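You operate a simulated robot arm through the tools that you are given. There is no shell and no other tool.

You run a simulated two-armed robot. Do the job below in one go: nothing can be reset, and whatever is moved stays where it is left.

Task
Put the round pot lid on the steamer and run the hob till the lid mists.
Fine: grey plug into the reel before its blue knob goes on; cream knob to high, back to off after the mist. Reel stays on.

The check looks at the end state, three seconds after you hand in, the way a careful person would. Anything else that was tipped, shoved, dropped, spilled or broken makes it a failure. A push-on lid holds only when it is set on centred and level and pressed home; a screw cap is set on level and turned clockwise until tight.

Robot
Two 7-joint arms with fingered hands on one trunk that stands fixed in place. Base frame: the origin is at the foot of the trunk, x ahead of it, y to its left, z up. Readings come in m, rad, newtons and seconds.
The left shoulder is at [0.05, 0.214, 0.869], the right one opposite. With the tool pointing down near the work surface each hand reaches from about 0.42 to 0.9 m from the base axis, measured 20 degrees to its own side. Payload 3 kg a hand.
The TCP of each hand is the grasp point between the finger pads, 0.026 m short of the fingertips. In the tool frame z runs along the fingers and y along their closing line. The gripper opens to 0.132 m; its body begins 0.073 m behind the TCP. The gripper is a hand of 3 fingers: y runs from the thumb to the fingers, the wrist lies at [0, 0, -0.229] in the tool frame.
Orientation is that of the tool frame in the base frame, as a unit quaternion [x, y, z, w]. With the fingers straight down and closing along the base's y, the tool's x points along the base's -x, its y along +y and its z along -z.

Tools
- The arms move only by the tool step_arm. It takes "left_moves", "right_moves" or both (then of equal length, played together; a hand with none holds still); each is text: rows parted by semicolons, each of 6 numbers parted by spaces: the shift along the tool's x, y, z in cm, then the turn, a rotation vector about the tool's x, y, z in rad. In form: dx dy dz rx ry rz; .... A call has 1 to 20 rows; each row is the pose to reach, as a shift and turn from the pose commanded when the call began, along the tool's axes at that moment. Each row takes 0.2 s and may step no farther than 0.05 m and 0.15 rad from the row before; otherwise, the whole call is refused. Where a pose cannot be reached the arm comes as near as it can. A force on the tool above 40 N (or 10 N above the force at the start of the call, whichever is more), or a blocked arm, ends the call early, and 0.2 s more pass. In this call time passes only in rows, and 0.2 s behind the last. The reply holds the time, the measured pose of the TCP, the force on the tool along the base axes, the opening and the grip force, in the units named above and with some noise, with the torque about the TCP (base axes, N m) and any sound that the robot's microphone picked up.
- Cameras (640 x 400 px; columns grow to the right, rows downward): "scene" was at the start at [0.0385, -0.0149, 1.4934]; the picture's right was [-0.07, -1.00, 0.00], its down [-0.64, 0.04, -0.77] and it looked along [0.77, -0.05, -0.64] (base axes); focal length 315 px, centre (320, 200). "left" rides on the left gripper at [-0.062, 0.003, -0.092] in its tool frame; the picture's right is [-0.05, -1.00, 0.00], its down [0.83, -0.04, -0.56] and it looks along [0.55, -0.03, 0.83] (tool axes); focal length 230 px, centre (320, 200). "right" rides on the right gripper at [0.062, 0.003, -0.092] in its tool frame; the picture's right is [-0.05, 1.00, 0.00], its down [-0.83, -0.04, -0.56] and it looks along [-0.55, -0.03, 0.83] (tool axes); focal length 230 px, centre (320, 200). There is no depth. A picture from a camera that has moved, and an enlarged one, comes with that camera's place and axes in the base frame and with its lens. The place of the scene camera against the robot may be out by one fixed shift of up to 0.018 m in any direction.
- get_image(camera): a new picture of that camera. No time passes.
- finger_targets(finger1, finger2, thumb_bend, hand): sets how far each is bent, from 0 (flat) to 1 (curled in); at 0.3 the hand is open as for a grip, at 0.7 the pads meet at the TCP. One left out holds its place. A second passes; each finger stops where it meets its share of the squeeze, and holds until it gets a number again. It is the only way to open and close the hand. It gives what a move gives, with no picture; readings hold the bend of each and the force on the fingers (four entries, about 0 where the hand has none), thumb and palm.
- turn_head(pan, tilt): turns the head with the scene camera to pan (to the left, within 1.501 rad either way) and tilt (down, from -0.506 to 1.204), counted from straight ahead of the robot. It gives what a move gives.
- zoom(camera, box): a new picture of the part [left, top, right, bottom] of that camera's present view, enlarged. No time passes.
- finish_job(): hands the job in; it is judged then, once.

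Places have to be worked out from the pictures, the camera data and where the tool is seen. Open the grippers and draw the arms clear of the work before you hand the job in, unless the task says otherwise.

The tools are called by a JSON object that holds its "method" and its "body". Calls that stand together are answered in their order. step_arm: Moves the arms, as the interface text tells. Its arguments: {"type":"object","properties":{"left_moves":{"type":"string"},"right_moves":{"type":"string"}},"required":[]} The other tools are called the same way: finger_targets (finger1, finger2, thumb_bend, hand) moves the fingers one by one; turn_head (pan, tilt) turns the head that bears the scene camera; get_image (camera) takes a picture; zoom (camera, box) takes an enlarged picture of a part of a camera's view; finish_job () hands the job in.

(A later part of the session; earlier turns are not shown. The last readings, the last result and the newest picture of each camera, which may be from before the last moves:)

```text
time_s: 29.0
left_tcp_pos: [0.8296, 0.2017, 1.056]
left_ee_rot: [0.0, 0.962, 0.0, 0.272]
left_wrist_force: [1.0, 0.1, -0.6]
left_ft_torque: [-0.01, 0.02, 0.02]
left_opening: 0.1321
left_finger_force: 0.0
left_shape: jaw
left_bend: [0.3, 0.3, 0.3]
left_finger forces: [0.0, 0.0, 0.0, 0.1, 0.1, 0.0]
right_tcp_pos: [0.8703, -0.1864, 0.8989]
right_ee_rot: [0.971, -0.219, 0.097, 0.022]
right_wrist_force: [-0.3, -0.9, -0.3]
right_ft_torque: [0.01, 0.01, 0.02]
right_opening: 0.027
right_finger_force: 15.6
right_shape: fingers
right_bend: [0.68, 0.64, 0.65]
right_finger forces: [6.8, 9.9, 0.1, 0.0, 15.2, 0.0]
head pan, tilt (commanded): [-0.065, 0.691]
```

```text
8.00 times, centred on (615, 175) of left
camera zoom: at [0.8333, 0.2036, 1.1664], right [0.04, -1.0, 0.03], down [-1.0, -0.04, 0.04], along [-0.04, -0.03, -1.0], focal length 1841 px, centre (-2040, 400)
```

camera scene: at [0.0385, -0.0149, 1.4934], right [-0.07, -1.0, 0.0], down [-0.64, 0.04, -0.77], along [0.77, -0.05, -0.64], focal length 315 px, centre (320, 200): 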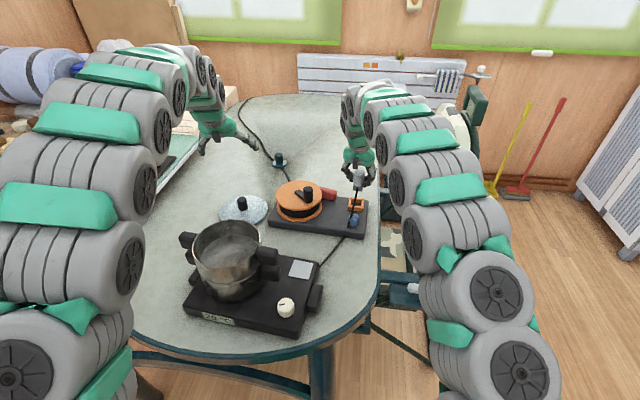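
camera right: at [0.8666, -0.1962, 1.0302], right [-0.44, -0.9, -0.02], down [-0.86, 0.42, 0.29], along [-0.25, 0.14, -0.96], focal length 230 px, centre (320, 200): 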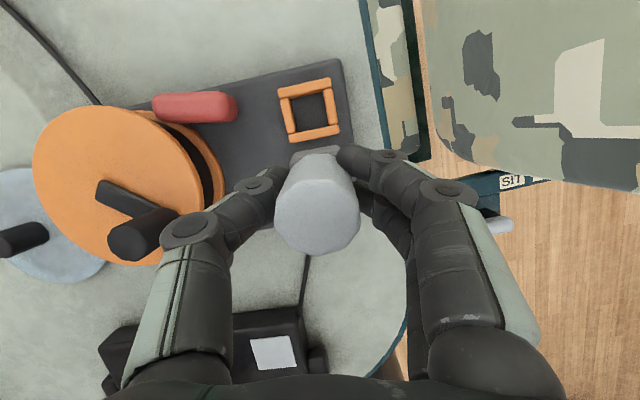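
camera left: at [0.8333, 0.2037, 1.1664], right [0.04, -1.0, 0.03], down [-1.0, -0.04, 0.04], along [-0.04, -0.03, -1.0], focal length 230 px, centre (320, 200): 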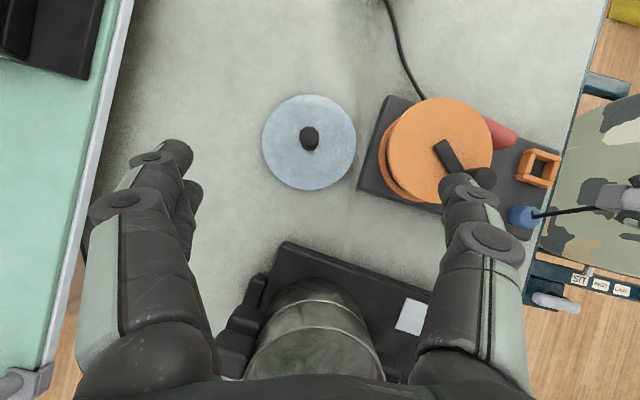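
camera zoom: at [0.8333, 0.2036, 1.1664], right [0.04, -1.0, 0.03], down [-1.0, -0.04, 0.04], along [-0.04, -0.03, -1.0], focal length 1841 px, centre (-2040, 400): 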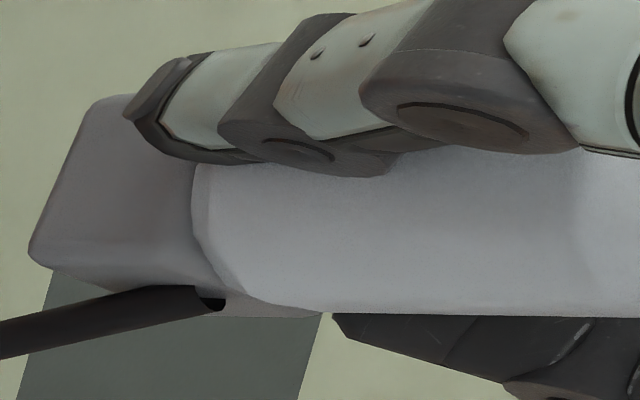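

The remaining forward lean is about 2.8°, so I'll take out another 0.04 rad, trim the yaw +0.025 rad and hover about 13 mm above the socket, centred on (0.8917, -0.1915).

{"method": "step_arm", "body": {"right_moves": "0.2 -0.09 2.4 0.0017 -0.0133 -0.0082; 0.41 -0.19 4.8 0.0034 -0.0267 -0.0163; 0.61 -0.28 7.17 0.005 -0.04 -0.0245"}}

{"method": "zoom", "body": {"camera": "right", "box": [250, 65, 390, 265]}}

{"method": "zoom", "body": {"camera": "scene", "box": [330, 175, 380, 225]}}

{"method": "zoom", "body": {"camera": "left", "box": [500, 120, 620, 220]}}

```text
time_s: 29.8
left_tcp_pos: [0.8289, 0.2024, 1.0561]
left_ee_rot: [0.001, 0.963, 0.0, 0.271]
left_wrist_force: [0.6, 0.3, 0.3]
left_ft_torque: [0.01, 0.03, -0.01]
left_opening: 0.1316
left_finger_force: 0.1
left_shape: jaw
left_bend: [0.3, 0.3, 0.3]
left_finger forces: [0.0, 0.0, 0.1, 0.0, 0.0, 0.0]
right_tcp_pos: [0.8899, -0.1905, 0.8296]
right_ee_rot: [0.975, -0.207, 0.078, 0.017]
right_wrist_force: [0.0, 1.3, -0.7]
right_ft_torque: [-0.03, 0.0, 0.01]
right_opening: 0.0272
right_finger_force: 15.5
right_shape: fingers
right_bend: [0.68, 0.64, 0.65]
right_finger forces: [6.9, 9.8, 0.0, 0.0, 15.1, 0.0]
head pan, tilt (commanded): [-0.065, 0.691]
```

```text
2.00 times, centred on (320, 165) of right
camera zoom: at [0.93, -0.2109, 0.9307], right [-0.45, -0.89, -0.01], down [-0.81, 0.41, 0.42], along [-0.37, 0.2, -0.91], focal length 460 px, centre (320, 270)
```

zoom: 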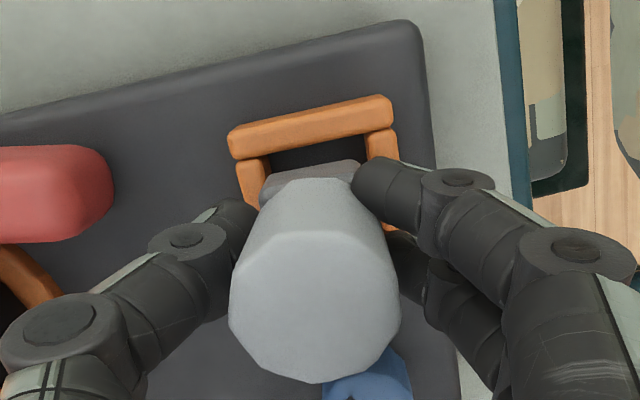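

```text
8.00 times, centred on (355, 200) of scene
camera zoom: at [0.0386, -0.0149, 1.4934], right [-0.07, -1.0, 0.0], down [-0.64, 0.04, -0.77], along [0.77, -0.05, -0.64], focal length 2521 px, centre (40, 200)
```

zoom: 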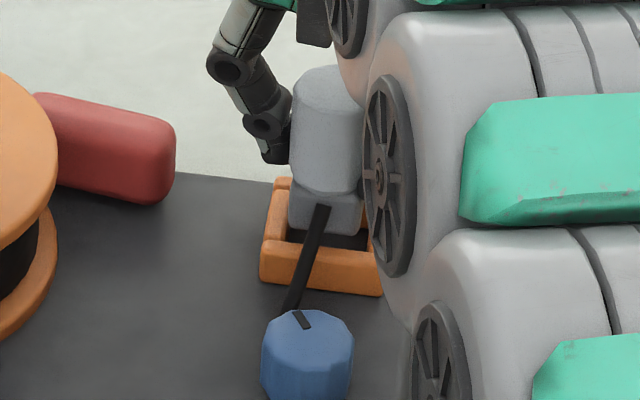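

```text
4.00 times, centred on (560, 170) of left
camera zoom: at [0.8332, 0.2036, 1.1663], right [0.04, -1.0, 0.03], down [-1.0, -0.04, 0.04], along [-0.04, -0.03, -1.0], focal length 920 px, centre (-640, 320)
```

zoom: 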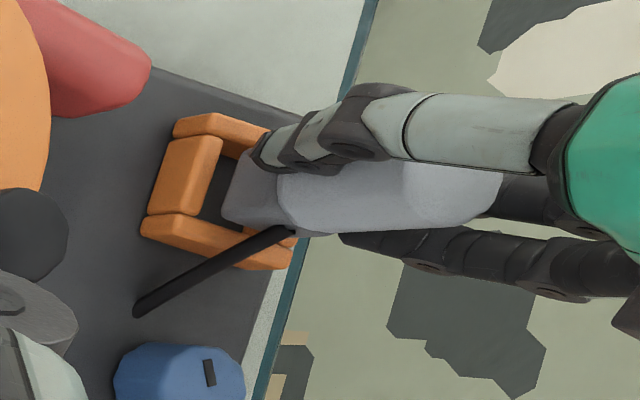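

The plug sits right above the socket, and the three views agree it needs about 2.5 mm more toward -y. I'll make that shift and lower 13 mm gently while watching the force.

{"method": "step_arm", "body": {"right_moves": "0.19 0.19 0.03 0 0 0; 0.11 0.19 0.52 0 0 0; 0.03 0.19 1.02 0 0 0; -0.02 0.19 1.31 0 0 0"}}

{"method": "zoom", "body": {"camera": "right", "box": [250, 65, 390, 265]}}

{"method": "zoom", "body": {"camera": "scene", "box": [330, 180, 370, 220]}}

{"method": "zoom", "body": {"camera": "left", "box": [510, 130, 590, 200]}}

```text
time_s: 30.8
left_tcp_pos: [0.8286, 0.2016, 1.0564]
left_ee_rot: [0.0, 0.962, 0.0, 0.271]
left_wrist_force: [0.0, 1.2, 0.0]
left_ft_torque: [0.01, 0.04, 0.02]
left_opening: 0.132
left_finger_force: 0.1
left_shape: jaw
left_bend: [0.3, 0.3, 0.3]
left_finger forces: [0.1, 0.0, 0.0, 0.0, 0.1, 0.0]
right_tcp_pos: [0.892, -0.1931, 0.8182]
right_ee_rot: [0.975, -0.207, 0.077, 0.016]
right_wrist_force: [-0.7, 1.1, 0.0]
right_ft_torque: [-0.01, -0.02, 0.05]
right_opening: 0.0272
right_finger_force: 16.2
right_shape: fingers
right_bend: [0.68, 0.65, 0.65]
right_finger forces: [6.9, 9.8, 0.0, 0.1, 15.5, 0.0]
head pan, tilt (commanded): [-0.065, 0.691]
```

```text
2.00 times, centred on (320, 165) of right
camera zoom: at [0.9321, -0.215, 0.9185], right [-0.45, -0.89, -0.01], down [-0.81, 0.41, 0.42], along [-0.37, 0.2, -0.91], focal length 460 px, centre (320, 270)
```

zoom: 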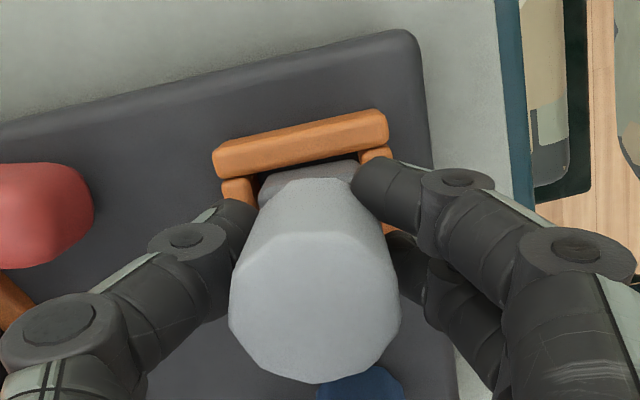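

```text
10.00 times, centred on (350, 200) of scene
camera zoom: at [0.0385, -0.0149, 1.4934], right [-0.07, -1.0, 0.0], down [-0.64, 0.04, -0.77], along [0.77, -0.05, -0.64], focal length 3152 px, centre (20, 200)
```

zoom: 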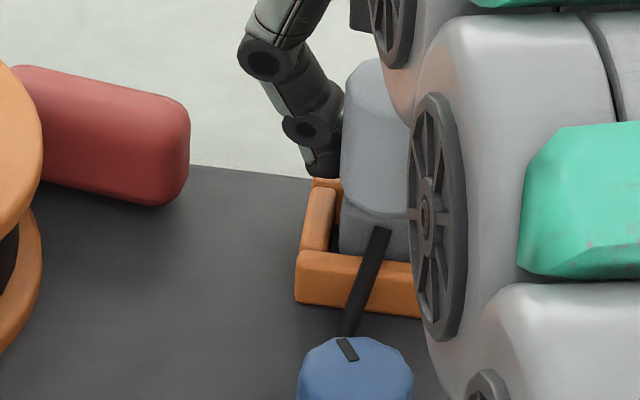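

```text
5.71 times, centred on (550, 165) of left
camera zoom: at [0.8332, 0.2037, 1.1663], right [0.04, -1.0, 0.03], down [-1.0, -0.04, 0.04], along [-0.04, -0.03, -1.0], focal length 1315 px, centre (-994, 400)
```

zoom: 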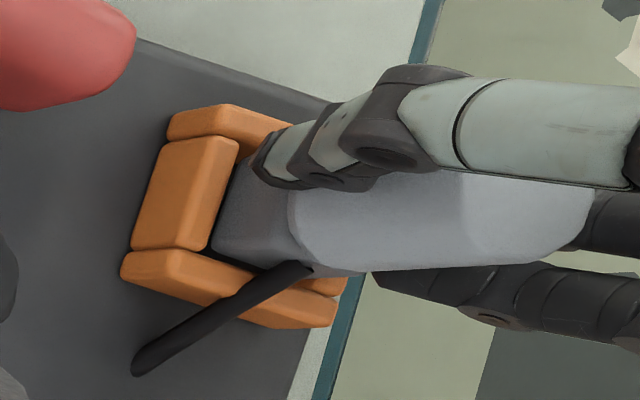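

The block is entering the frame with a few mm of gap all round and no contact force. I'll keep lowering in 4 mm steps.

{"method": "step_arm", "body": {"right_moves": "-0.06 0 0.4 0 0 0; -0.13 0 0.79 0 0 0; -0.19 0 1.19 0 0 0"}}

{"method": "zoom", "body": {"camera": "right", "box": [250, 65, 390, 265]}}

{"method": "zoom", "body": {"camera": "scene", "box": [330, 180, 370, 220]}}

{"method": "zoom", "body": {"camera": "left", "box": [510, 130, 590, 200]}}

```text
time_s: 31.6
left_tcp_pos: [0.8283, 0.2028, 1.0562]
left_ee_rot: [0.0, 0.963, 0.0, 0.271]
left_wrist_force: [0.7, 0.3, 0.7]
left_ft_torque: [0.01, -0.04, 0.03]
left_opening: 0.132
left_finger_force: 0.1
left_shape: jaw
left_bend: [0.3, 0.3, 0.3]
left_finger forces: [0.0, 0.0, 0.0, 0.0, 0.0, 0.0]
right_tcp_pos: [0.8914, -0.1936, 0.8076]
right_ee_rot: [0.975, -0.206, 0.079, 0.017]
right_wrist_force: [-1.8, 1.5, 10.0]
right_ft_torque: [-0.08, 0.24, 0.09]
right_opening: 0.0273
right_finger_force: 20.3
right_shape: fingers
right_bend: [0.69, 0.66, 0.65]
right_finger forces: [6.8, 17.2, 0.0, 0.0, 16.8, 0.0]
head pan, tilt (commanded): [-0.065, 0.691]
```

```text
2.00 times, centred on (320, 165) of right
camera zoom: at [0.9318, -0.2154, 0.9078], right [-0.45, -0.89, -0.01], down [-0.81, 0.41, 0.41], along [-0.37, 0.19, -0.91], focal length 460 px, centre (320, 270)
```

zoom: 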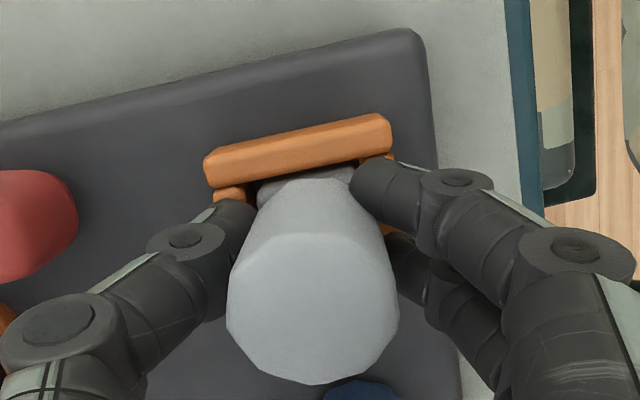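

```text
10.00 times, centred on (350, 200) of scene
camera zoom: at [0.0383, -0.0148, 1.4934], right [-0.07, -1.0, 0.0], down [-0.64, 0.04, -0.77], along [0.77, -0.05, -0.64], focal length 3152 px, centre (20, 200)
```

zoom: 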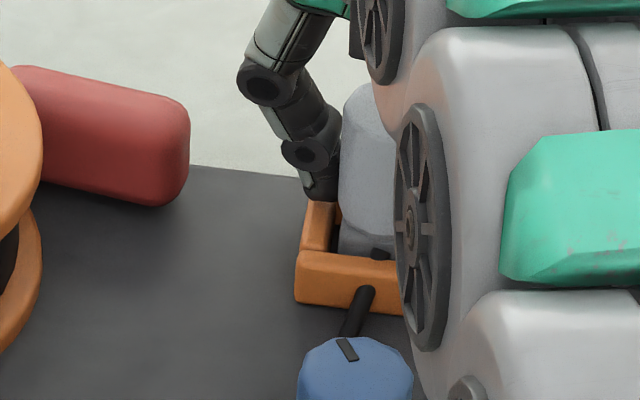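

```text
5.71 times, centred on (550, 165) of left
camera zoom: at [0.8331, 0.2037, 1.1664], right [0.04, -1.0, 0.03], down [-1.0, -0.04, 0.04], along [-0.04, -0.03, -1.0], focal length 1315 px, centre (-994, 400)
```

zoom: 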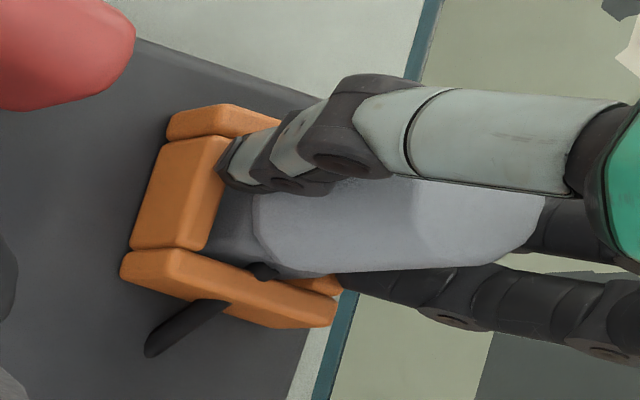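

Contact of 10 N has appeared with the block more than half inside the frame, and the lateral reaction points to -x/+y. I'll ease the hand 1.5 mm that way to relieve it.

{"method": "step_arm", "body": {"right_moves": "-0.2 -0.08 -0.03 0 0 0"}}

{"method": "zoom", "body": {"camera": "right", "box": [280, 110, 390, 200]}}

{"method": "zoom", "body": {"camera": "scene", "box": [340, 190, 365, 215]}}

```text
time_s: 32.0
left_tcp_pos: [0.8302, 0.2021, 1.0559]
left_ee_rot: [0.001, 0.962, 0.0, 0.272]
left_wrist_force: [-0.4, 0.4, -0.3]
left_ft_torque: [0.02, 0.01, 0.0]
left_opening: 0.1322
left_finger_force: 0.1
left_shape: jaw
left_bend: [0.3, 0.3, 0.3]
left_finger forces: [0.0, 0.0, 0.0, 0.0, 0.0, 0.0]
right_tcp_pos: [0.89, -0.1952, 0.807]
right_ee_rot: [0.975, -0.207, 0.078, 0.017]
right_wrist_force: [4.5, -0.7, 11.7]
right_ft_torque: [-0.21, 0.13, 0.13]
right_opening: 0.0275
right_finger_force: 21.4
right_shape: fingers
right_bend: [0.69, 0.67, 0.65]
right_finger forces: [7.0, 19.4, 0.0, 0.0, 16.8, 0.0]
head pan, tilt (commanded): [-0.065, 0.691]
```

```text
4.44 times, centred on (335, 155) of right
camera zoom: at [0.9307, -0.2152, 0.9076], right [-0.45, -0.89, -0.01], down [-0.81, 0.41, 0.41], along [-0.37, 0.19, -0.91], focal length 1022 px, centre (253, 400)
```

zoom: 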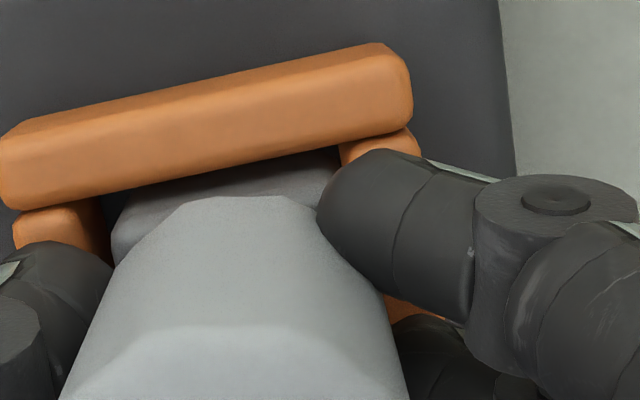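

```text
16.00 times, centred on (352, 202) of scene
camera zoom: at [0.0384, -0.0149, 1.4934], right [-0.07, -1.0, 0.0], down [-0.64, 0.04, -0.77], along [0.77, -0.05, -0.64], focal length 5043 px, centre (-200, 160)
```

zoom: 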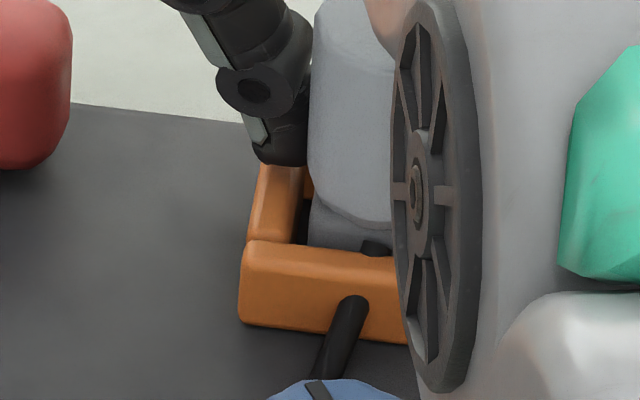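

Moving back flipped the x reaction, so the block is inside the frame in x. The vertical load now acts at finger 2's tip over the frame corner, so the fingertips are stopping the descent. I'll ease up 2 mm, release, and then press the plug down from above.

{"method": "step_arm", "body": {"right_moves": "0.09 0 -0.19 0 0 0"}}

{"method": "finger_targets", "body": {"hand": "right", "finger1": 0.57, "finger2": 0.57, "thumb_bend": 0.57}}

{"method": "zoom", "body": {"camera": "right", "box": [240, 65, 400, 265]}}

{"method": "zoom", "body": {"camera": "left", "box": [510, 130, 590, 200]}}

```text
time_s: 32.4
left_tcp_pos: [0.8292, 0.2021, 1.0555]
left_ee_rot: [0.001, 0.962, -0.001, 0.272]
left_wrist_force: [-0.6, 0.4, 0.4]
left_ft_torque: [-0.02, 0.0, -0.02]
left_opening: 0.1319
left_finger_force: 0.1
left_shape: jaw
left_bend: [0.3, 0.3, 0.3]
left_finger forces: [0.1, 0.0, 0.0, 0.0, 0.0, 0.0]
right_tcp_pos: [0.8907, -0.1935, 0.8066]
right_ee_rot: [0.975, -0.207, 0.076, 0.017]
right_wrist_force: [2.2, 0.3, 1.6]
right_ft_torque: [-0.01, -0.06, 0.06]
right_opening: 0.0274
right_finger_force: 17.5
right_shape: fingers
right_bend: [0.69, 0.67, 0.65]
right_finger forces: [7.1, 11.8, 0.1, 0.0, 16.0, 0.0]
head pan, tilt (commanded): [-0.065, 0.691]
```

```text
time_s: 33.4
left_tcp_pos: [0.8292, 0.2031, 1.0556]
left_ee_rot: [0.0, 0.963, 0.001, 0.271]
left_wrist_force: [-0.1, -0.2, 0.2]
left_ft_torque: [0.01, 0.02, 0.01]
left_opening: 0.1321
left_finger_force: 0.0
left_shape: jaw
left_bend: [0.3, 0.3, 0.3]
left_finger forces: [0.0, 0.1, 0.1, 0.0, 0.1, 0.0]
right_tcp_pos: [0.889, -0.1928, 0.8079]
right_ee_rot: [0.975, -0.207, 0.078, 0.017]
right_wrist_force: [-1.5, 3.8, 6.5]
right_ft_torque: [0.03, 0.21, -0.1]
right_opening: 0.0474
right_finger_force: 3.4
right_shape: fingers
right_bend: [0.56, 0.63, 0.56]
right_finger forces: [0.0, 7.3, 0.1, 0.0, 0.0, 0.0]
head pan, tilt (commanded): [-0.065, 0.691]
```

```text
2.00 times, centred on (320, 165) of right
camera zoom: at [0.9308, -0.2145, 0.9086], right [-0.45, -0.89, -0.01], down [-0.81, 0.41, 0.42], along [-0.37, 0.19, -0.91], focal length 460 px, centre (320, 270)
```

zoom: 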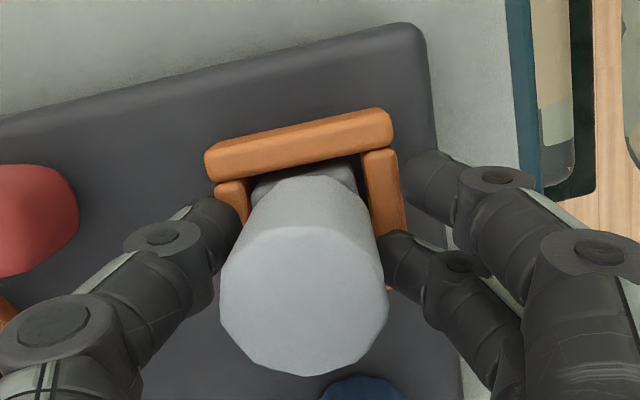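

```text
5.71 times, centred on (550, 165) of left
camera zoom: at [0.8331, 0.2037, 1.1663], right [0.04, -1.0, 0.03], down [-1.0, -0.04, 0.04], along [-0.04, -0.03, -1.0], focal length 1315 px, centre (-994, 400)
```

zoom: 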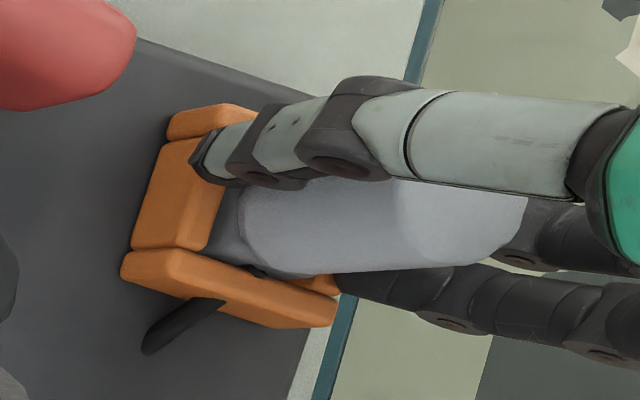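

Finger 2 stopped at 0.63 because opening swings its tip down onto the frame, and the plug has already settled a few mm deeper. I'll raise the hand 6 mm and reopen the fingers.

{"method": "step_arm", "body": {"right_moves": "0.09 0 -0.59 0 0 0"}}

{"method": "finger_targets", "body": {"hand": "right", "finger1": 0.56, "finger2": 0.56, "thumb_bend": 0.56}}

{"method": "zoom", "body": {"camera": "right", "box": [240, 65, 400, 265]}}

{"method": "zoom", "body": {"camera": "left", "box": [510, 130, 590, 200]}}

```text
time_s: 33.8
left_tcp_pos: [0.8296, 0.2023, 1.057]
left_ee_rot: [0.0, 0.962, 0.0, 0.272]
left_wrist_force: [0.9, -0.7, -0.5]
left_ft_torque: [0.0, 0.04, 0.01]
left_opening: 0.1322
left_finger_force: 0.1
left_shape: jaw
left_bend: [0.3, 0.3, 0.3]
left_finger forces: [0.1, 0.0, 0.0, 0.1, 0.1, 0.0]
right_tcp_pos: [0.8907, -0.1952, 0.8146]
right_ee_rot: [0.975, -0.207, 0.077, 0.017]
right_wrist_force: [-0.1, 0.3, -0.4]
right_ft_torque: [-0.01, 0.0, -0.02]
right_opening: 0.0474
right_finger_force: 0.1
right_shape: fingers
right_bend: [0.56, 0.56, 0.56]
right_finger forces: [0.1, 0.0, 0.0, 0.0, 0.1, 0.0]
head pan, tilt (commanded): [-0.065, 0.691]
```

```text
time_s: 34.8
left_tcp_pos: [0.8301, 0.2031, 1.0549]
left_ee_rot: [0.001, 0.963, -0.001, 0.271]
left_wrist_force: [-0.1, 0.0, 0.7]
left_ft_torque: [0.03, 0.03, -0.01]
left_opening: 0.1319
left_finger_force: 0.0
left_shape: jaw
left_bend: [0.3, 0.3, 0.3]
left_finger forces: [0.1, 0.0, 0.0, 0.0, 0.0, 0.0]
right_tcp_pos: [0.8907, -0.1942, 0.8141]
right_ee_rot: [0.975, -0.207, 0.078, 0.017]
right_wrist_force: [-0.1, 0.3, -0.4]
right_ft_torque: [0.04, -0.03, -0.02]
right_opening: 0.0473
right_finger_force: 0.1
right_shape: fingers
right_bend: [0.56, 0.56, 0.56]
right_finger forces: [0.1, 0.0, 0.0, 0.0, 0.0, 0.1]
head pan, tilt (commanded): [-0.065, 0.691]
```

```text
2.00 times, centred on (320, 165) of right
camera zoom: at [0.9308, -0.2152, 0.9153], right [-0.45, -0.89, -0.01], down [-0.81, 0.41, 0.42], along [-0.37, 0.19, -0.91], focal length 460 px, centre (320, 270)
```

zoom: 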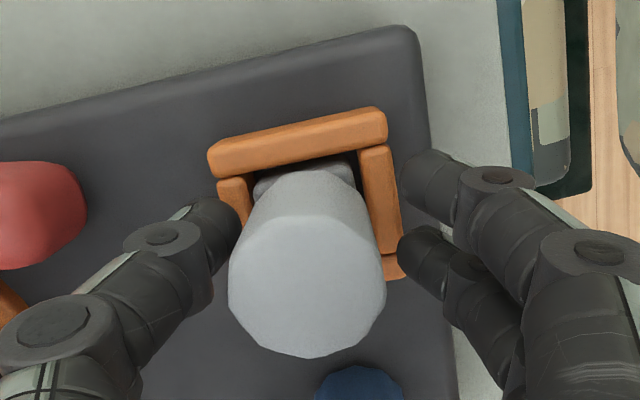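

```text
5.71 times, centred on (550, 165) of left
camera zoom: at [0.8332, 0.2036, 1.1662], right [0.04, -1.0, 0.03], down [-1.0, -0.04, 0.04], along [-0.04, -0.03, -1.0], focal length 1315 px, centre (-994, 400)
```

zoom: 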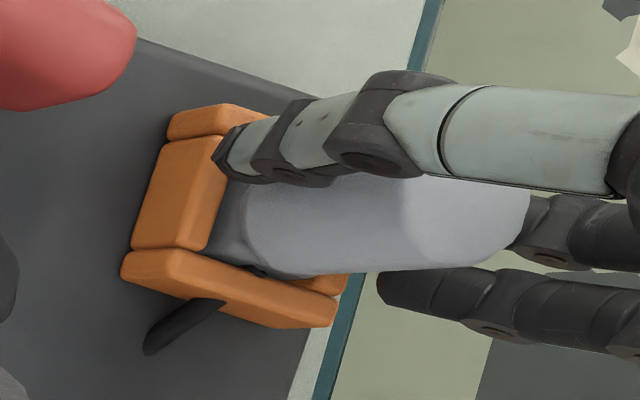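

The plug stands upright in the frame with the fingers free of it. Now I'll rise above the plug's top, backing off slightly toward the robot to stay in reach.

{"method": "step_arm", "body": {"right_moves": "0.1 0 -1.5 0 0 0; 0.1 0 -3.0 0 0 0; -0.05 0 -4.6 0 0 0; -0.24 0 -6.1 0 0 0"}}

{"method": "get_image", "body": {"camera": "right"}}

{"method": "zoom", "body": {"camera": "left", "box": [500, 120, 600, 230]}}

{"method": "zoom", "body": {"camera": "scene", "box": [325, 170, 385, 235]}}

```text
time_s: 35.8
left_tcp_pos: [0.8296, 0.2027, 1.0564]
left_ee_rot: [0.0, 0.962, 0.0, 0.272]
left_wrist_force: [0.1, -0.4, -0.5]
left_ft_torque: [0.0, 0.04, -0.02]
left_opening: 0.132
left_finger_force: 0.1
left_shape: jaw
left_bend: [0.3, 0.3, 0.3]
left_finger forces: [0.0, 0.0, 0.0, 0.0, 0.0, 0.0]
right_tcp_pos: [0.8793, -0.1898, 0.8732]
right_ee_rot: [0.975, -0.207, 0.078, 0.017]
right_wrist_force: [0.9, 0.2, 0.7]
right_ft_torque: [0.03, -0.03, -0.01]
right_opening: 0.0472
right_finger_force: 0.0
right_shape: fingers
right_bend: [0.56, 0.56, 0.56]
right_finger forces: [0.0, 0.0, 0.0, 0.0, 0.0, 0.0]
head pan, tilt (commanded): [-0.065, 0.691]
```

```text
taken
camera right: at [0.9195, -0.2097, 0.9739], right [-0.45, -0.89, -0.01], down [-0.81, 0.41, 0.42], along [-0.37, 0.19, -0.91], focal length 230 px, centre (320, 200)
```

right: 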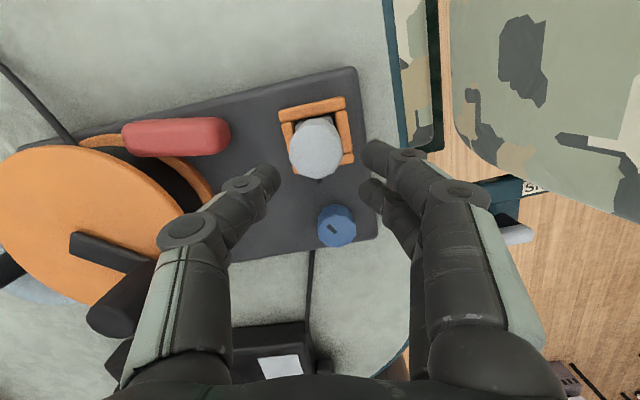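

```text
3.64 times, centred on (550, 175) of left
camera zoom: at [0.8332, 0.2035, 1.1662], right [0.04, -1.0, 0.03], down [-1.0, -0.04, 0.04], along [-0.04, -0.03, -1.0], focal length 837 px, centre (-516, 291)
```

zoom: 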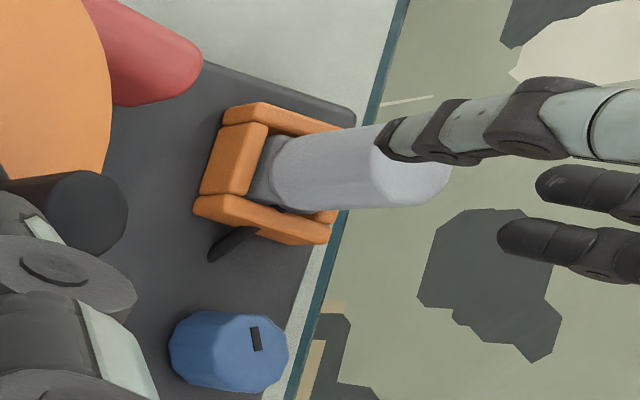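

```text
6.15 times, centred on (355, 202) of scene
camera zoom: at [0.0385, -0.0149, 1.4934], right [-0.07, -1.0, 0.0], down [-0.64, 0.04, -0.77], along [0.77, -0.05, -0.64], focal length 1940 px, centre (105, 185)
```

zoom: 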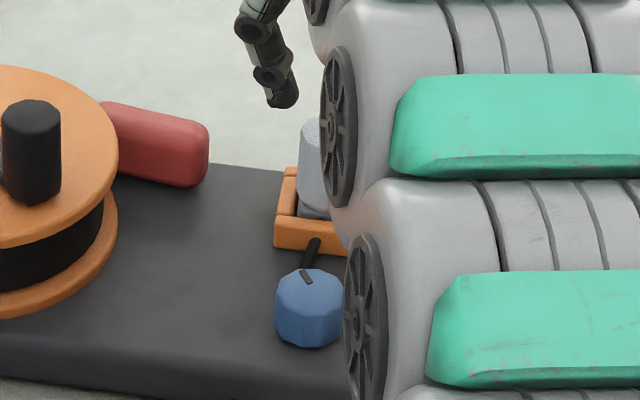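

The plug is standing in the socket. I'll measure how far it sits above the frame from the right and left views to see whether it still needs pressing.

{"method": "zoom", "body": {"camera": "right", "box": [265, 80, 365, 190]}}

{"method": "zoom", "body": {"camera": "left", "box": [520, 140, 590, 200]}}

```text
3.64 times, centred on (315, 135) of right
camera zoom: at [0.9195, -0.2097, 0.9739], right [-0.45, -0.89, -0.01], down [-0.81, 0.41, 0.42], along [-0.37, 0.19, -0.91], focal length 837 px, centre (338, 436)
```

zoom: 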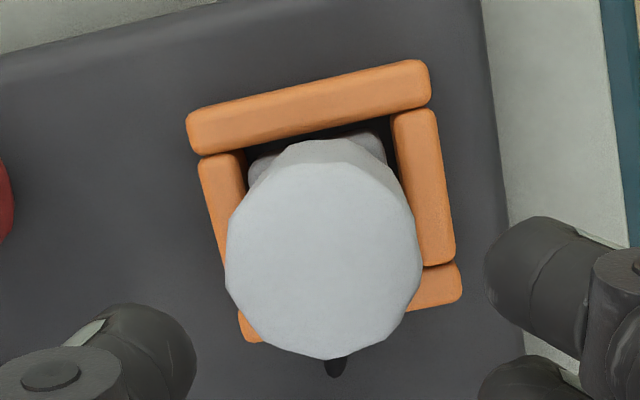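

```text
6.67 times, centred on (555, 170) of left
camera zoom: at [0.8332, 0.2035, 1.1662], right [0.04, -1.0, 0.03], down [-1.0, -0.04, 0.04], along [-0.04, -0.03, -1.0], focal length 1534 px, centre (-1247, 400)
```

zoom: 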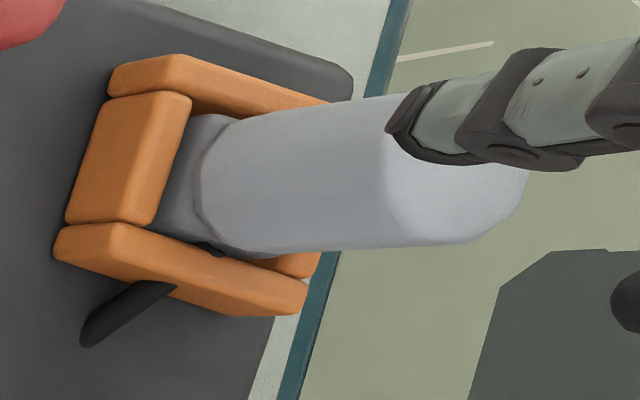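

The plug top is at about z≈0.826, roughly 6 mm above fully seated. I'll close the fingers into a fist tip and then press the plug down from above.

{"method": "finger_targets", "body": {"hand": "right", "finger1": 0.72, "finger2": 0.72, "thumb_bend": 0.72}}

{"method": "get_image", "body": {"camera": "right"}}

```text
time_s: 36.8
left_tcp_pos: [0.8296, 0.2023, 1.0559]
left_ee_rot: [0.0, 0.962, 0.0, 0.272]
left_wrist_force: [0.4, 1.2, -0.5]
left_ft_torque: [-0.01, 0.04, 0.0]
left_opening: 0.1319
left_finger_force: 0.1
left_shape: jaw
left_bend: [0.3, 0.3, 0.3]
left_finger forces: [0.1, 0.1, 0.0, 0.0, 0.1, 0.0]
right_tcp_pos: [0.8783, -0.1881, 0.8726]
right_ee_rot: [0.975, -0.208, 0.078, 0.017]
right_wrist_force: [-0.5, 0.1, -0.4]
right_ft_torque: [0.0, -0.03, 0.01]
right_opening: 0.0015
right_finger_force: 0.1
right_shape: fingers
right_bend: [0.72, 0.72, 0.72]
right_finger forces: [0.0, 0.0, 0.0, 0.1, 0.0, 0.0]
head pan, tilt (commanded): [-0.065, 0.691]
```

```text
taken
camera right: at [0.9196, -0.2099, 0.9737], right [-0.45, -0.89, -0.01], down [-0.81, 0.41, 0.42], along [-0.37, 0.19, -0.91], focal length 230 px, centre (320, 200)
```

right: 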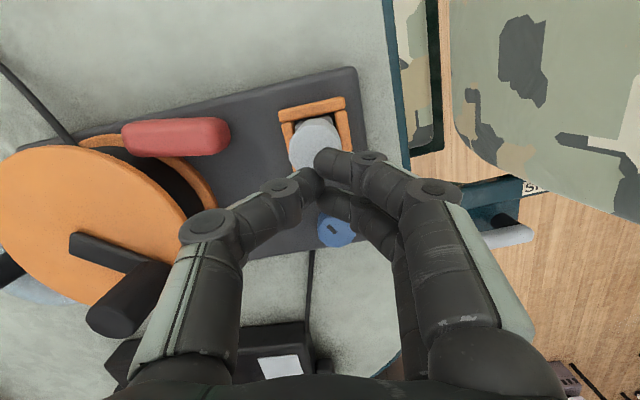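

The tips form a tripod that can press on the plug's top. I'll centre over it and come down in small steps to just short of contact.

{"method": "step_arm", "body": {"right_moves": "0.54 -0.32 0.8 0 0 0; 0.54 -0.32 1.6 0 0 0"}}

{"method": "zoom", "body": {"camera": "right", "box": [260, 100, 400, 220]}}

{"method": "zoom", "body": {"camera": "left", "box": [520, 130, 620, 220]}}

```text
time_s: 37.4
left_tcp_pos: [0.8297, 0.2026, 1.0567]
left_ee_rot: [-0.001, 0.962, 0.0, 0.271]
left_wrist_force: [0.8, -0.2, -0.1]
left_ft_torque: [0.0, 0.0, -0.03]
left_opening: 0.1319
left_finger_force: 0.0
left_shape: jaw
left_bend: [0.3, 0.3, 0.3]
left_finger forces: [0.1, 0.0, 0.0, 0.0, 0.0, 0.0]
right_tcp_pos: [0.8895, -0.1906, 0.8579]
right_ee_rot: [0.975, -0.207, 0.078, 0.016]
right_wrist_force: [-0.4, 0.5, 0.7]
right_ft_torque: [-0.01, -0.03, 0.0]
right_opening: 0.0012
right_finger_force: 0.0
right_shape: fingers
right_bend: [0.72, 0.72, 0.72]
right_finger forces: [0.0, 0.0, 0.0, 0.0, 0.0, 0.0]
head pan, tilt (commanded): [-0.065, 0.691]
```

```text
3.33 times, centred on (330, 160) of right
camera zoom: at [0.9291, -0.2111, 0.9591], right [-0.45, -0.89, -0.01], down [-0.81, 0.41, 0.42], along [-0.37, 0.2, -0.91], focal length 767 px, centre (287, 333)
```

zoom: 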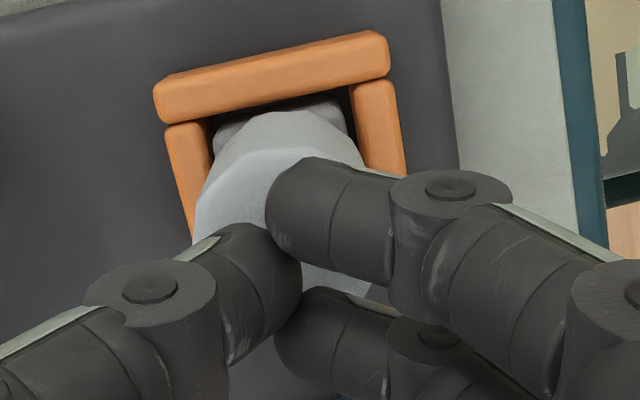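

```text
4.44 times, centred on (570, 175) of left
camera zoom: at [0.8332, 0.2036, 1.1664], right [0.04, -1.0, 0.03], down [-1.0, -0.04, 0.04], along [-0.04, -0.03, -1.0], focal length 1022 px, centre (-791, 311)
```

zoom: 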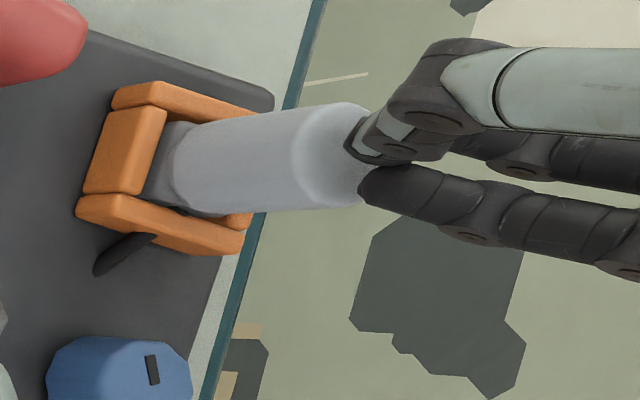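

The tripod is within about 1.5 mm of the plug's axis. I'll press down in 3 mm steps and watch the force.

{"method": "step_arm", "body": {"right_moves": "-0.05 0 0.3 0 0 0; -0.1 0 0.59 0 0 0; -0.14 0 0.89 0 0 0; -0.19 0 1.18 0 0 0"}}

{"method": "zoom", "body": {"camera": "left", "box": [520, 130, 620, 220]}}

{"method": "zoom", "body": {"camera": "right", "box": [260, 100, 400, 220]}}

```text
time_s: 38.5
left_tcp_pos: [0.8291, 0.2028, 1.0571]
left_ee_rot: [0.0, 0.963, 0.0, 0.271]
left_wrist_force: [0.8, -0.3, 0.0]
left_ft_torque: [-0.02, 0.0, 0.0]
left_opening: 0.1318
left_finger_force: 0.0
left_shape: jaw
left_bend: [0.3, 0.3, 0.3]
left_finger forces: [0.0, 0.0, 0.1, 0.0, 0.0, 0.0]
right_tcp_pos: [0.8896, -0.1894, 0.8521]
right_ee_rot: [0.975, -0.207, 0.081, 0.016]
right_wrist_force: [-6.3, 0.5, 16.0]
right_ft_torque: [0.07, 0.24, 0.03]
right_opening: 0.0007
right_finger_force: 9.1
right_shape: fingers
right_bend: [0.72, 0.73, 0.73]
right_finger forces: [0.0, 10.4, 0.0, 0.0, 6.9, 0.1]
head pan, tilt (commanded): [-0.065, 0.691]
stopped in row 4 (right hand): the force on the tool passed its limit at 42 N (the readings are from after the stop); the commanded pose is now the measured one
```

```text
4.44 times, centred on (570, 175) of left
camera zoom: at [0.8331, 0.2035, 1.1664], right [0.04, -1.0, 0.03], down [-1.0, -0.04, 0.04], along [-0.04, -0.03, -1.0], focal length 1022 px, centre (-791, 311)
```

zoom: 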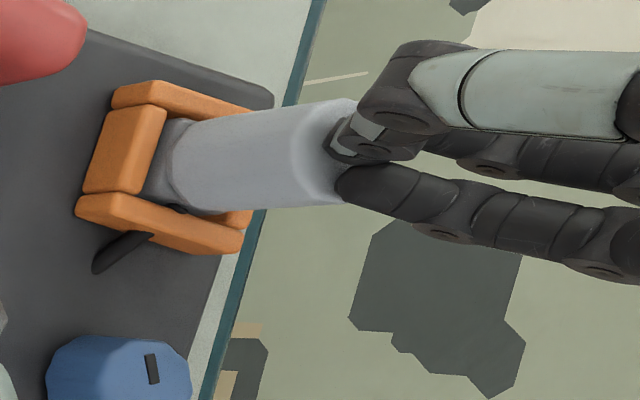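

```text
3.33 times, centred on (330, 160) of right
camera zoom: at [0.9293, -0.2102, 0.9526], right [-0.45, -0.89, -0.01], down [-0.82, 0.41, 0.41], along [-0.36, 0.2, -0.91], focal length 767 px, centre (287, 333)
```

zoom: 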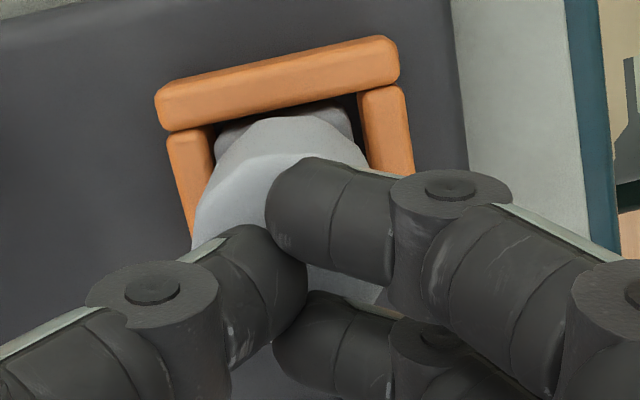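

The plug took 42 N without moving, stands upright, and its visible height matches a seated block whose stub rides just over the bars, so it is home. I'll withdraw up and back while untilting the hand, then check the socket.

{"method": "step_arm", "body": {"right_moves": "0.32 0 -1.97 0 0 0; -2.1 0.4 -4.3 0 -0.05 0; -4.5 0.9 -6.6 0 -0.1 0; -6.82 1.33 -9.0 0 -0.153 0"}}

{"method": "zoom", "body": {"camera": "left", "box": [490, 110, 620, 230]}}

{"method": "get_image", "body": {"camera": "right"}}

{"method": "get_image", "body": {"camera": "scene"}}

```text
time_s: 39.5
left_tcp_pos: [0.8285, 0.2033, 1.056]
left_ee_rot: [0.0, 0.963, 0.001, 0.271]
left_wrist_force: [-0.4, 0.5, 0.4]
left_ft_torque: [0.0, 0.01, 0.02]
left_opening: 0.1319
left_finger_force: 0.1
left_shape: jaw
left_bend: [0.3, 0.3, 0.3]
left_finger forces: [0.1, 0.1, 0.0, 0.1, 0.0, 0.1]
right_tcp_pos: [0.808, -0.1683, 0.9274]
right_ee_rot: [0.978, -0.207, 0.006, 0.0]
right_wrist_force: [0.0, -0.6, -1.0]
right_ft_torque: [0.04, -0.01, 0.0]
right_opening: 0.0013
right_finger_force: 0.0
right_shape: fingers
right_bend: [0.72, 0.72, 0.72]
right_finger forces: [0.0, 0.0, 0.0, 0.0, 0.0, 0.1]
head pan, tilt (commanded): [-0.065, 0.691]
```

```text
3.33 times, centred on (555, 170) of left
camera zoom: at [0.8332, 0.2037, 1.1661], right [0.04, -1.0, 0.03], down [-1.0, -0.04, 0.04], along [-0.04, -0.03, -1.0], focal length 767 px, centre (-463, 300)
```

zoom: 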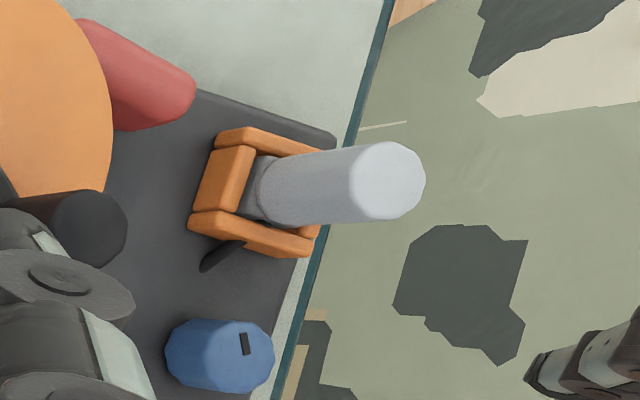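

```text
taken
camera right: at [0.8634, -0.1951, 1.0197], right [-0.45, -0.89, 0.0], down [-0.75, 0.38, 0.55], along [-0.49, 0.25, -0.84], focal length 230 px, centre (320, 200)
```

right: 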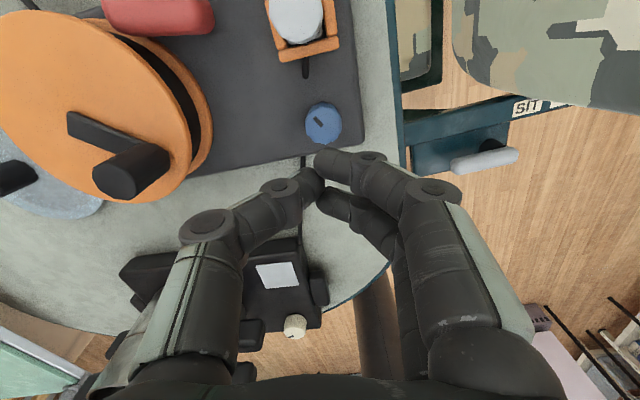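

```text
taken
camera scene: at [0.0385, -0.0149, 1.4934], right [-0.07, -1.0, 0.0], down [-0.64, 0.04, -0.77], along [0.77, -0.05, -0.64], focal length 315 px, centre (320, 200)
```

scene: 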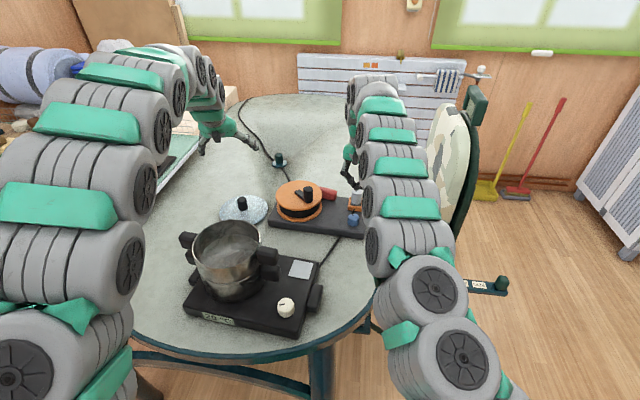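

The plug stands upright in the socket. I'll zoom on it from the right camera for a last look at seating, and at the blue knob's pointer.

{"method": "zoom", "body": {"camera": "right", "box": [250, 0, 360, 80]}}

{"method": "zoom", "body": {"camera": "right", "box": [280, 80, 370, 160]}}

{"method": "zoom", "body": {"camera": "left", "box": [520, 140, 580, 200]}}

```text
5.00 times, centred on (305, 40) of right
camera zoom: at [0.8634, -0.1951, 1.0197], right [-0.45, -0.89, 0.0], down [-0.75, 0.38, 0.55], along [-0.49, 0.25, -0.84], focal length 1150 px, centre (395, 1000)
```

zoom: 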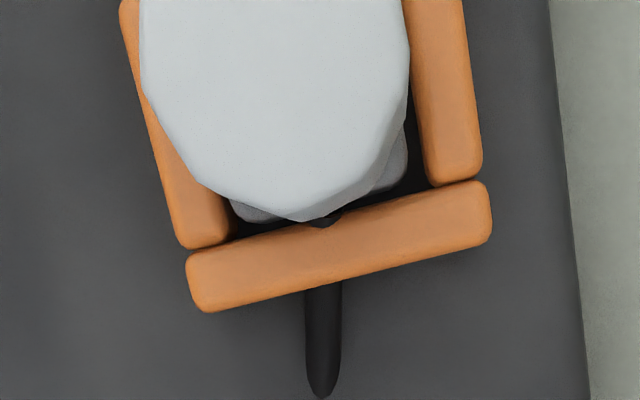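

```text
5.00 times, centred on (325, 120) of right
camera zoom: at [0.8634, -0.1951, 1.0197], right [-0.45, -0.89, 0.0], down [-0.75, 0.38, 0.55], along [-0.49, 0.25, -0.84], focal length 1150 px, centre (295, 600)
```

zoom: 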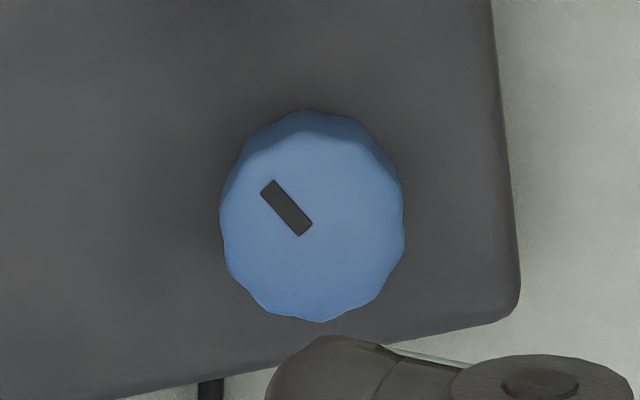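

```text
6.67 times, centred on (550, 170) of left
camera zoom: at [0.8332, 0.2037, 1.1661], right [0.04, -1.0, 0.03], down [-1.0, -0.04, 0.04], along [-0.04, -0.03, -1.0], focal length 1534 px, centre (-1213, 400)
```

zoom: 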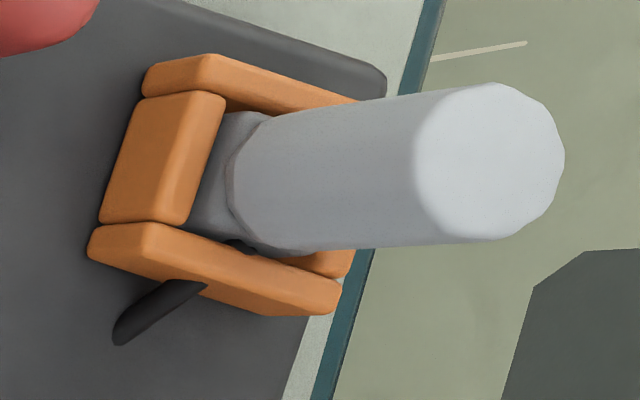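

The plug looks seated and upright. Now for the blue knob: its pointer faces away from the robot, and I'll try clockwise. I'll rotate the wrist back so there is plenty of clockwise travel available.

{"method": "step_arm", "body": {"right_moves": "0 0 0 0 0 -0.145; 0 0 0 0 0 -0.29; 0 0 0 0 0 -0.435; 0 0 0 0 0 -0.58; 0 0 0 0 0 -0.725; 0 0 0 0 0 -0.87; 0 0 0 0 0 -1.015; 0 0 0 0 0 -1.16; 0 0 0 0 0 -1.305; 0 0 0 0 0 -1.45; 0 0 0 0 0 -1.595; 0 0 0 0 0 -1.74; 0 0 0 0 0 -1.885; 0 0 0 0 0 -2.03; 0 0 0 0 0 -2.175; 0 0 0 0 0 -2.32; 0 0 0 0 0 -2.465; 0 0 0 0 0 -2.61; 0 0 0 0 0 -2.755; 0 0 0 0 0 -2.9"}}

{"method": "finger_targets", "body": {"hand": "right", "finger1": 0.48, "finger2": 0.48, "thumb_bend": 0.48}}

{"method": "get_image", "body": {"camera": "right"}}

```text
time_s: 43.7
left_tcp_pos: [0.8281, 0.2023, 1.0554]
left_ee_rot: [-0.001, 0.963, 0.0, 0.271]
left_wrist_force: [-0.8, -0.2, 0.5]
left_ft_torque: [-0.01, -0.03, 0.03]
left_opening: 0.1318
left_finger_force: 0.0
left_shape: jaw
left_bend: [0.3, 0.3, 0.3]
left_finger forces: [0.0, 0.0, 0.0, 0.1, 0.1, 0.0]
right_tcp_pos: [0.8099, -0.1678, 0.9277]
right_ee_rot: [0.324, 0.946, 0.001, 0.005]
right_wrist_force: [1.2, 1.5, 0.3]
right_ft_torque: [-0.05, 0.0, 0.01]
right_opening: 0.001
right_finger_force: 0.0
right_shape: fingers
right_bend: [0.72, 0.72, 0.72]
right_finger forces: [0.1, 0.0, 0.0, 0.1, 0.1, 0.0]
head pan, tilt (commanded): [-0.065, 0.691]
```

```text
time_s: 44.7
left_tcp_pos: [0.83, 0.202, 1.0562]
left_ee_rot: [0.0, 0.963, -0.001, 0.271]
left_wrist_force: [0.3, 0.4, 0.1]
left_ft_torque: [-0.02, 0.0, -0.02]
left_opening: 0.1322
left_finger_force: 0.1
left_shape: jaw
left_bend: [0.3, 0.3, 0.3]
left_finger forces: [0.1, 0.0, 0.0, 0.1, 0.1, 0.0]
right_tcp_pos: [0.8097, -0.1684, 0.9268]
right_ee_rot: [0.324, 0.946, 0.0, 0.005]
right_wrist_force: [-0.1, -0.7, 0.0]
right_ft_torque: [-0.02, -0.01, -0.01]
right_opening: 0.0739
right_finger_force: 0.0
right_shape: fingers
right_bend: [0.48, 0.48, 0.48]
right_finger forces: [0.1, 0.1, 0.0, 0.1, 0.0, 0.1]
head pan, tilt (commanded): [-0.065, 0.691]
```

```text
taken
camera right: at [0.7619, -0.1267, 1.0194], right [0.65, 0.76, 0.01], down [0.62, -0.54, 0.56], along [0.43, -0.36, -0.83], focal length 230 px, centre (320, 200)
```

right: 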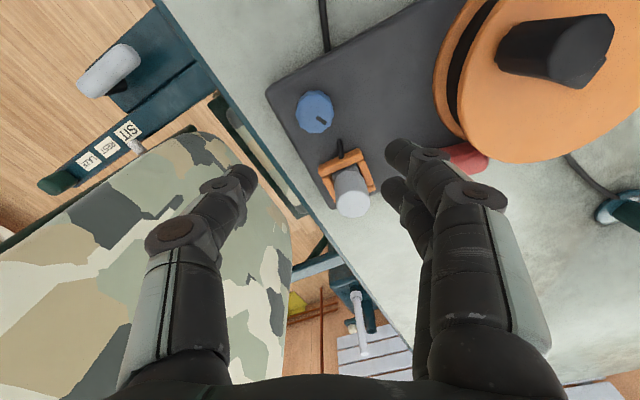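

The wrist is back to α≈-38°. I'll zoom on the blue knob to centre the hand over it.

{"method": "zoom", "body": {"camera": "right", "box": [270, 70, 370, 160]}}

{"method": "zoom", "body": {"camera": "right", "box": [300, 120, 410, 230]}}

```text
4.44 times, centred on (320, 115) of right
camera zoom: at [0.7619, -0.1267, 1.0194], right [0.65, 0.76, 0.01], down [0.62, -0.54, 0.56], along [0.43, -0.36, -0.83], focal length 1022 px, centre (320, 578)
```

zoom: 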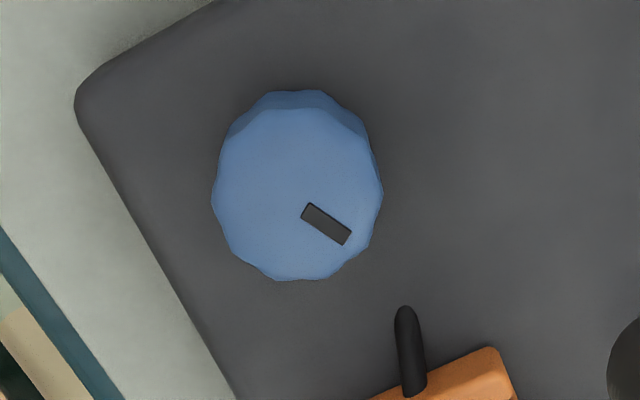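

```text
3.64 times, centred on (355, 175) of right
camera zoom: at [0.7619, -0.1267, 1.0194], right [0.65, 0.76, 0.01], down [0.62, -0.54, 0.56], along [0.43, -0.36, -0.83], focal length 837 px, centre (193, 291)
```

zoom: 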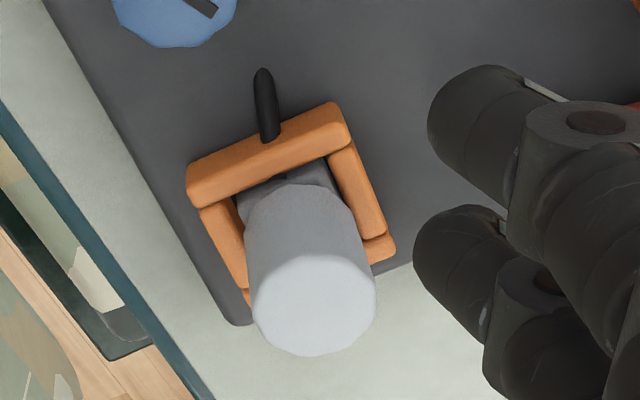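

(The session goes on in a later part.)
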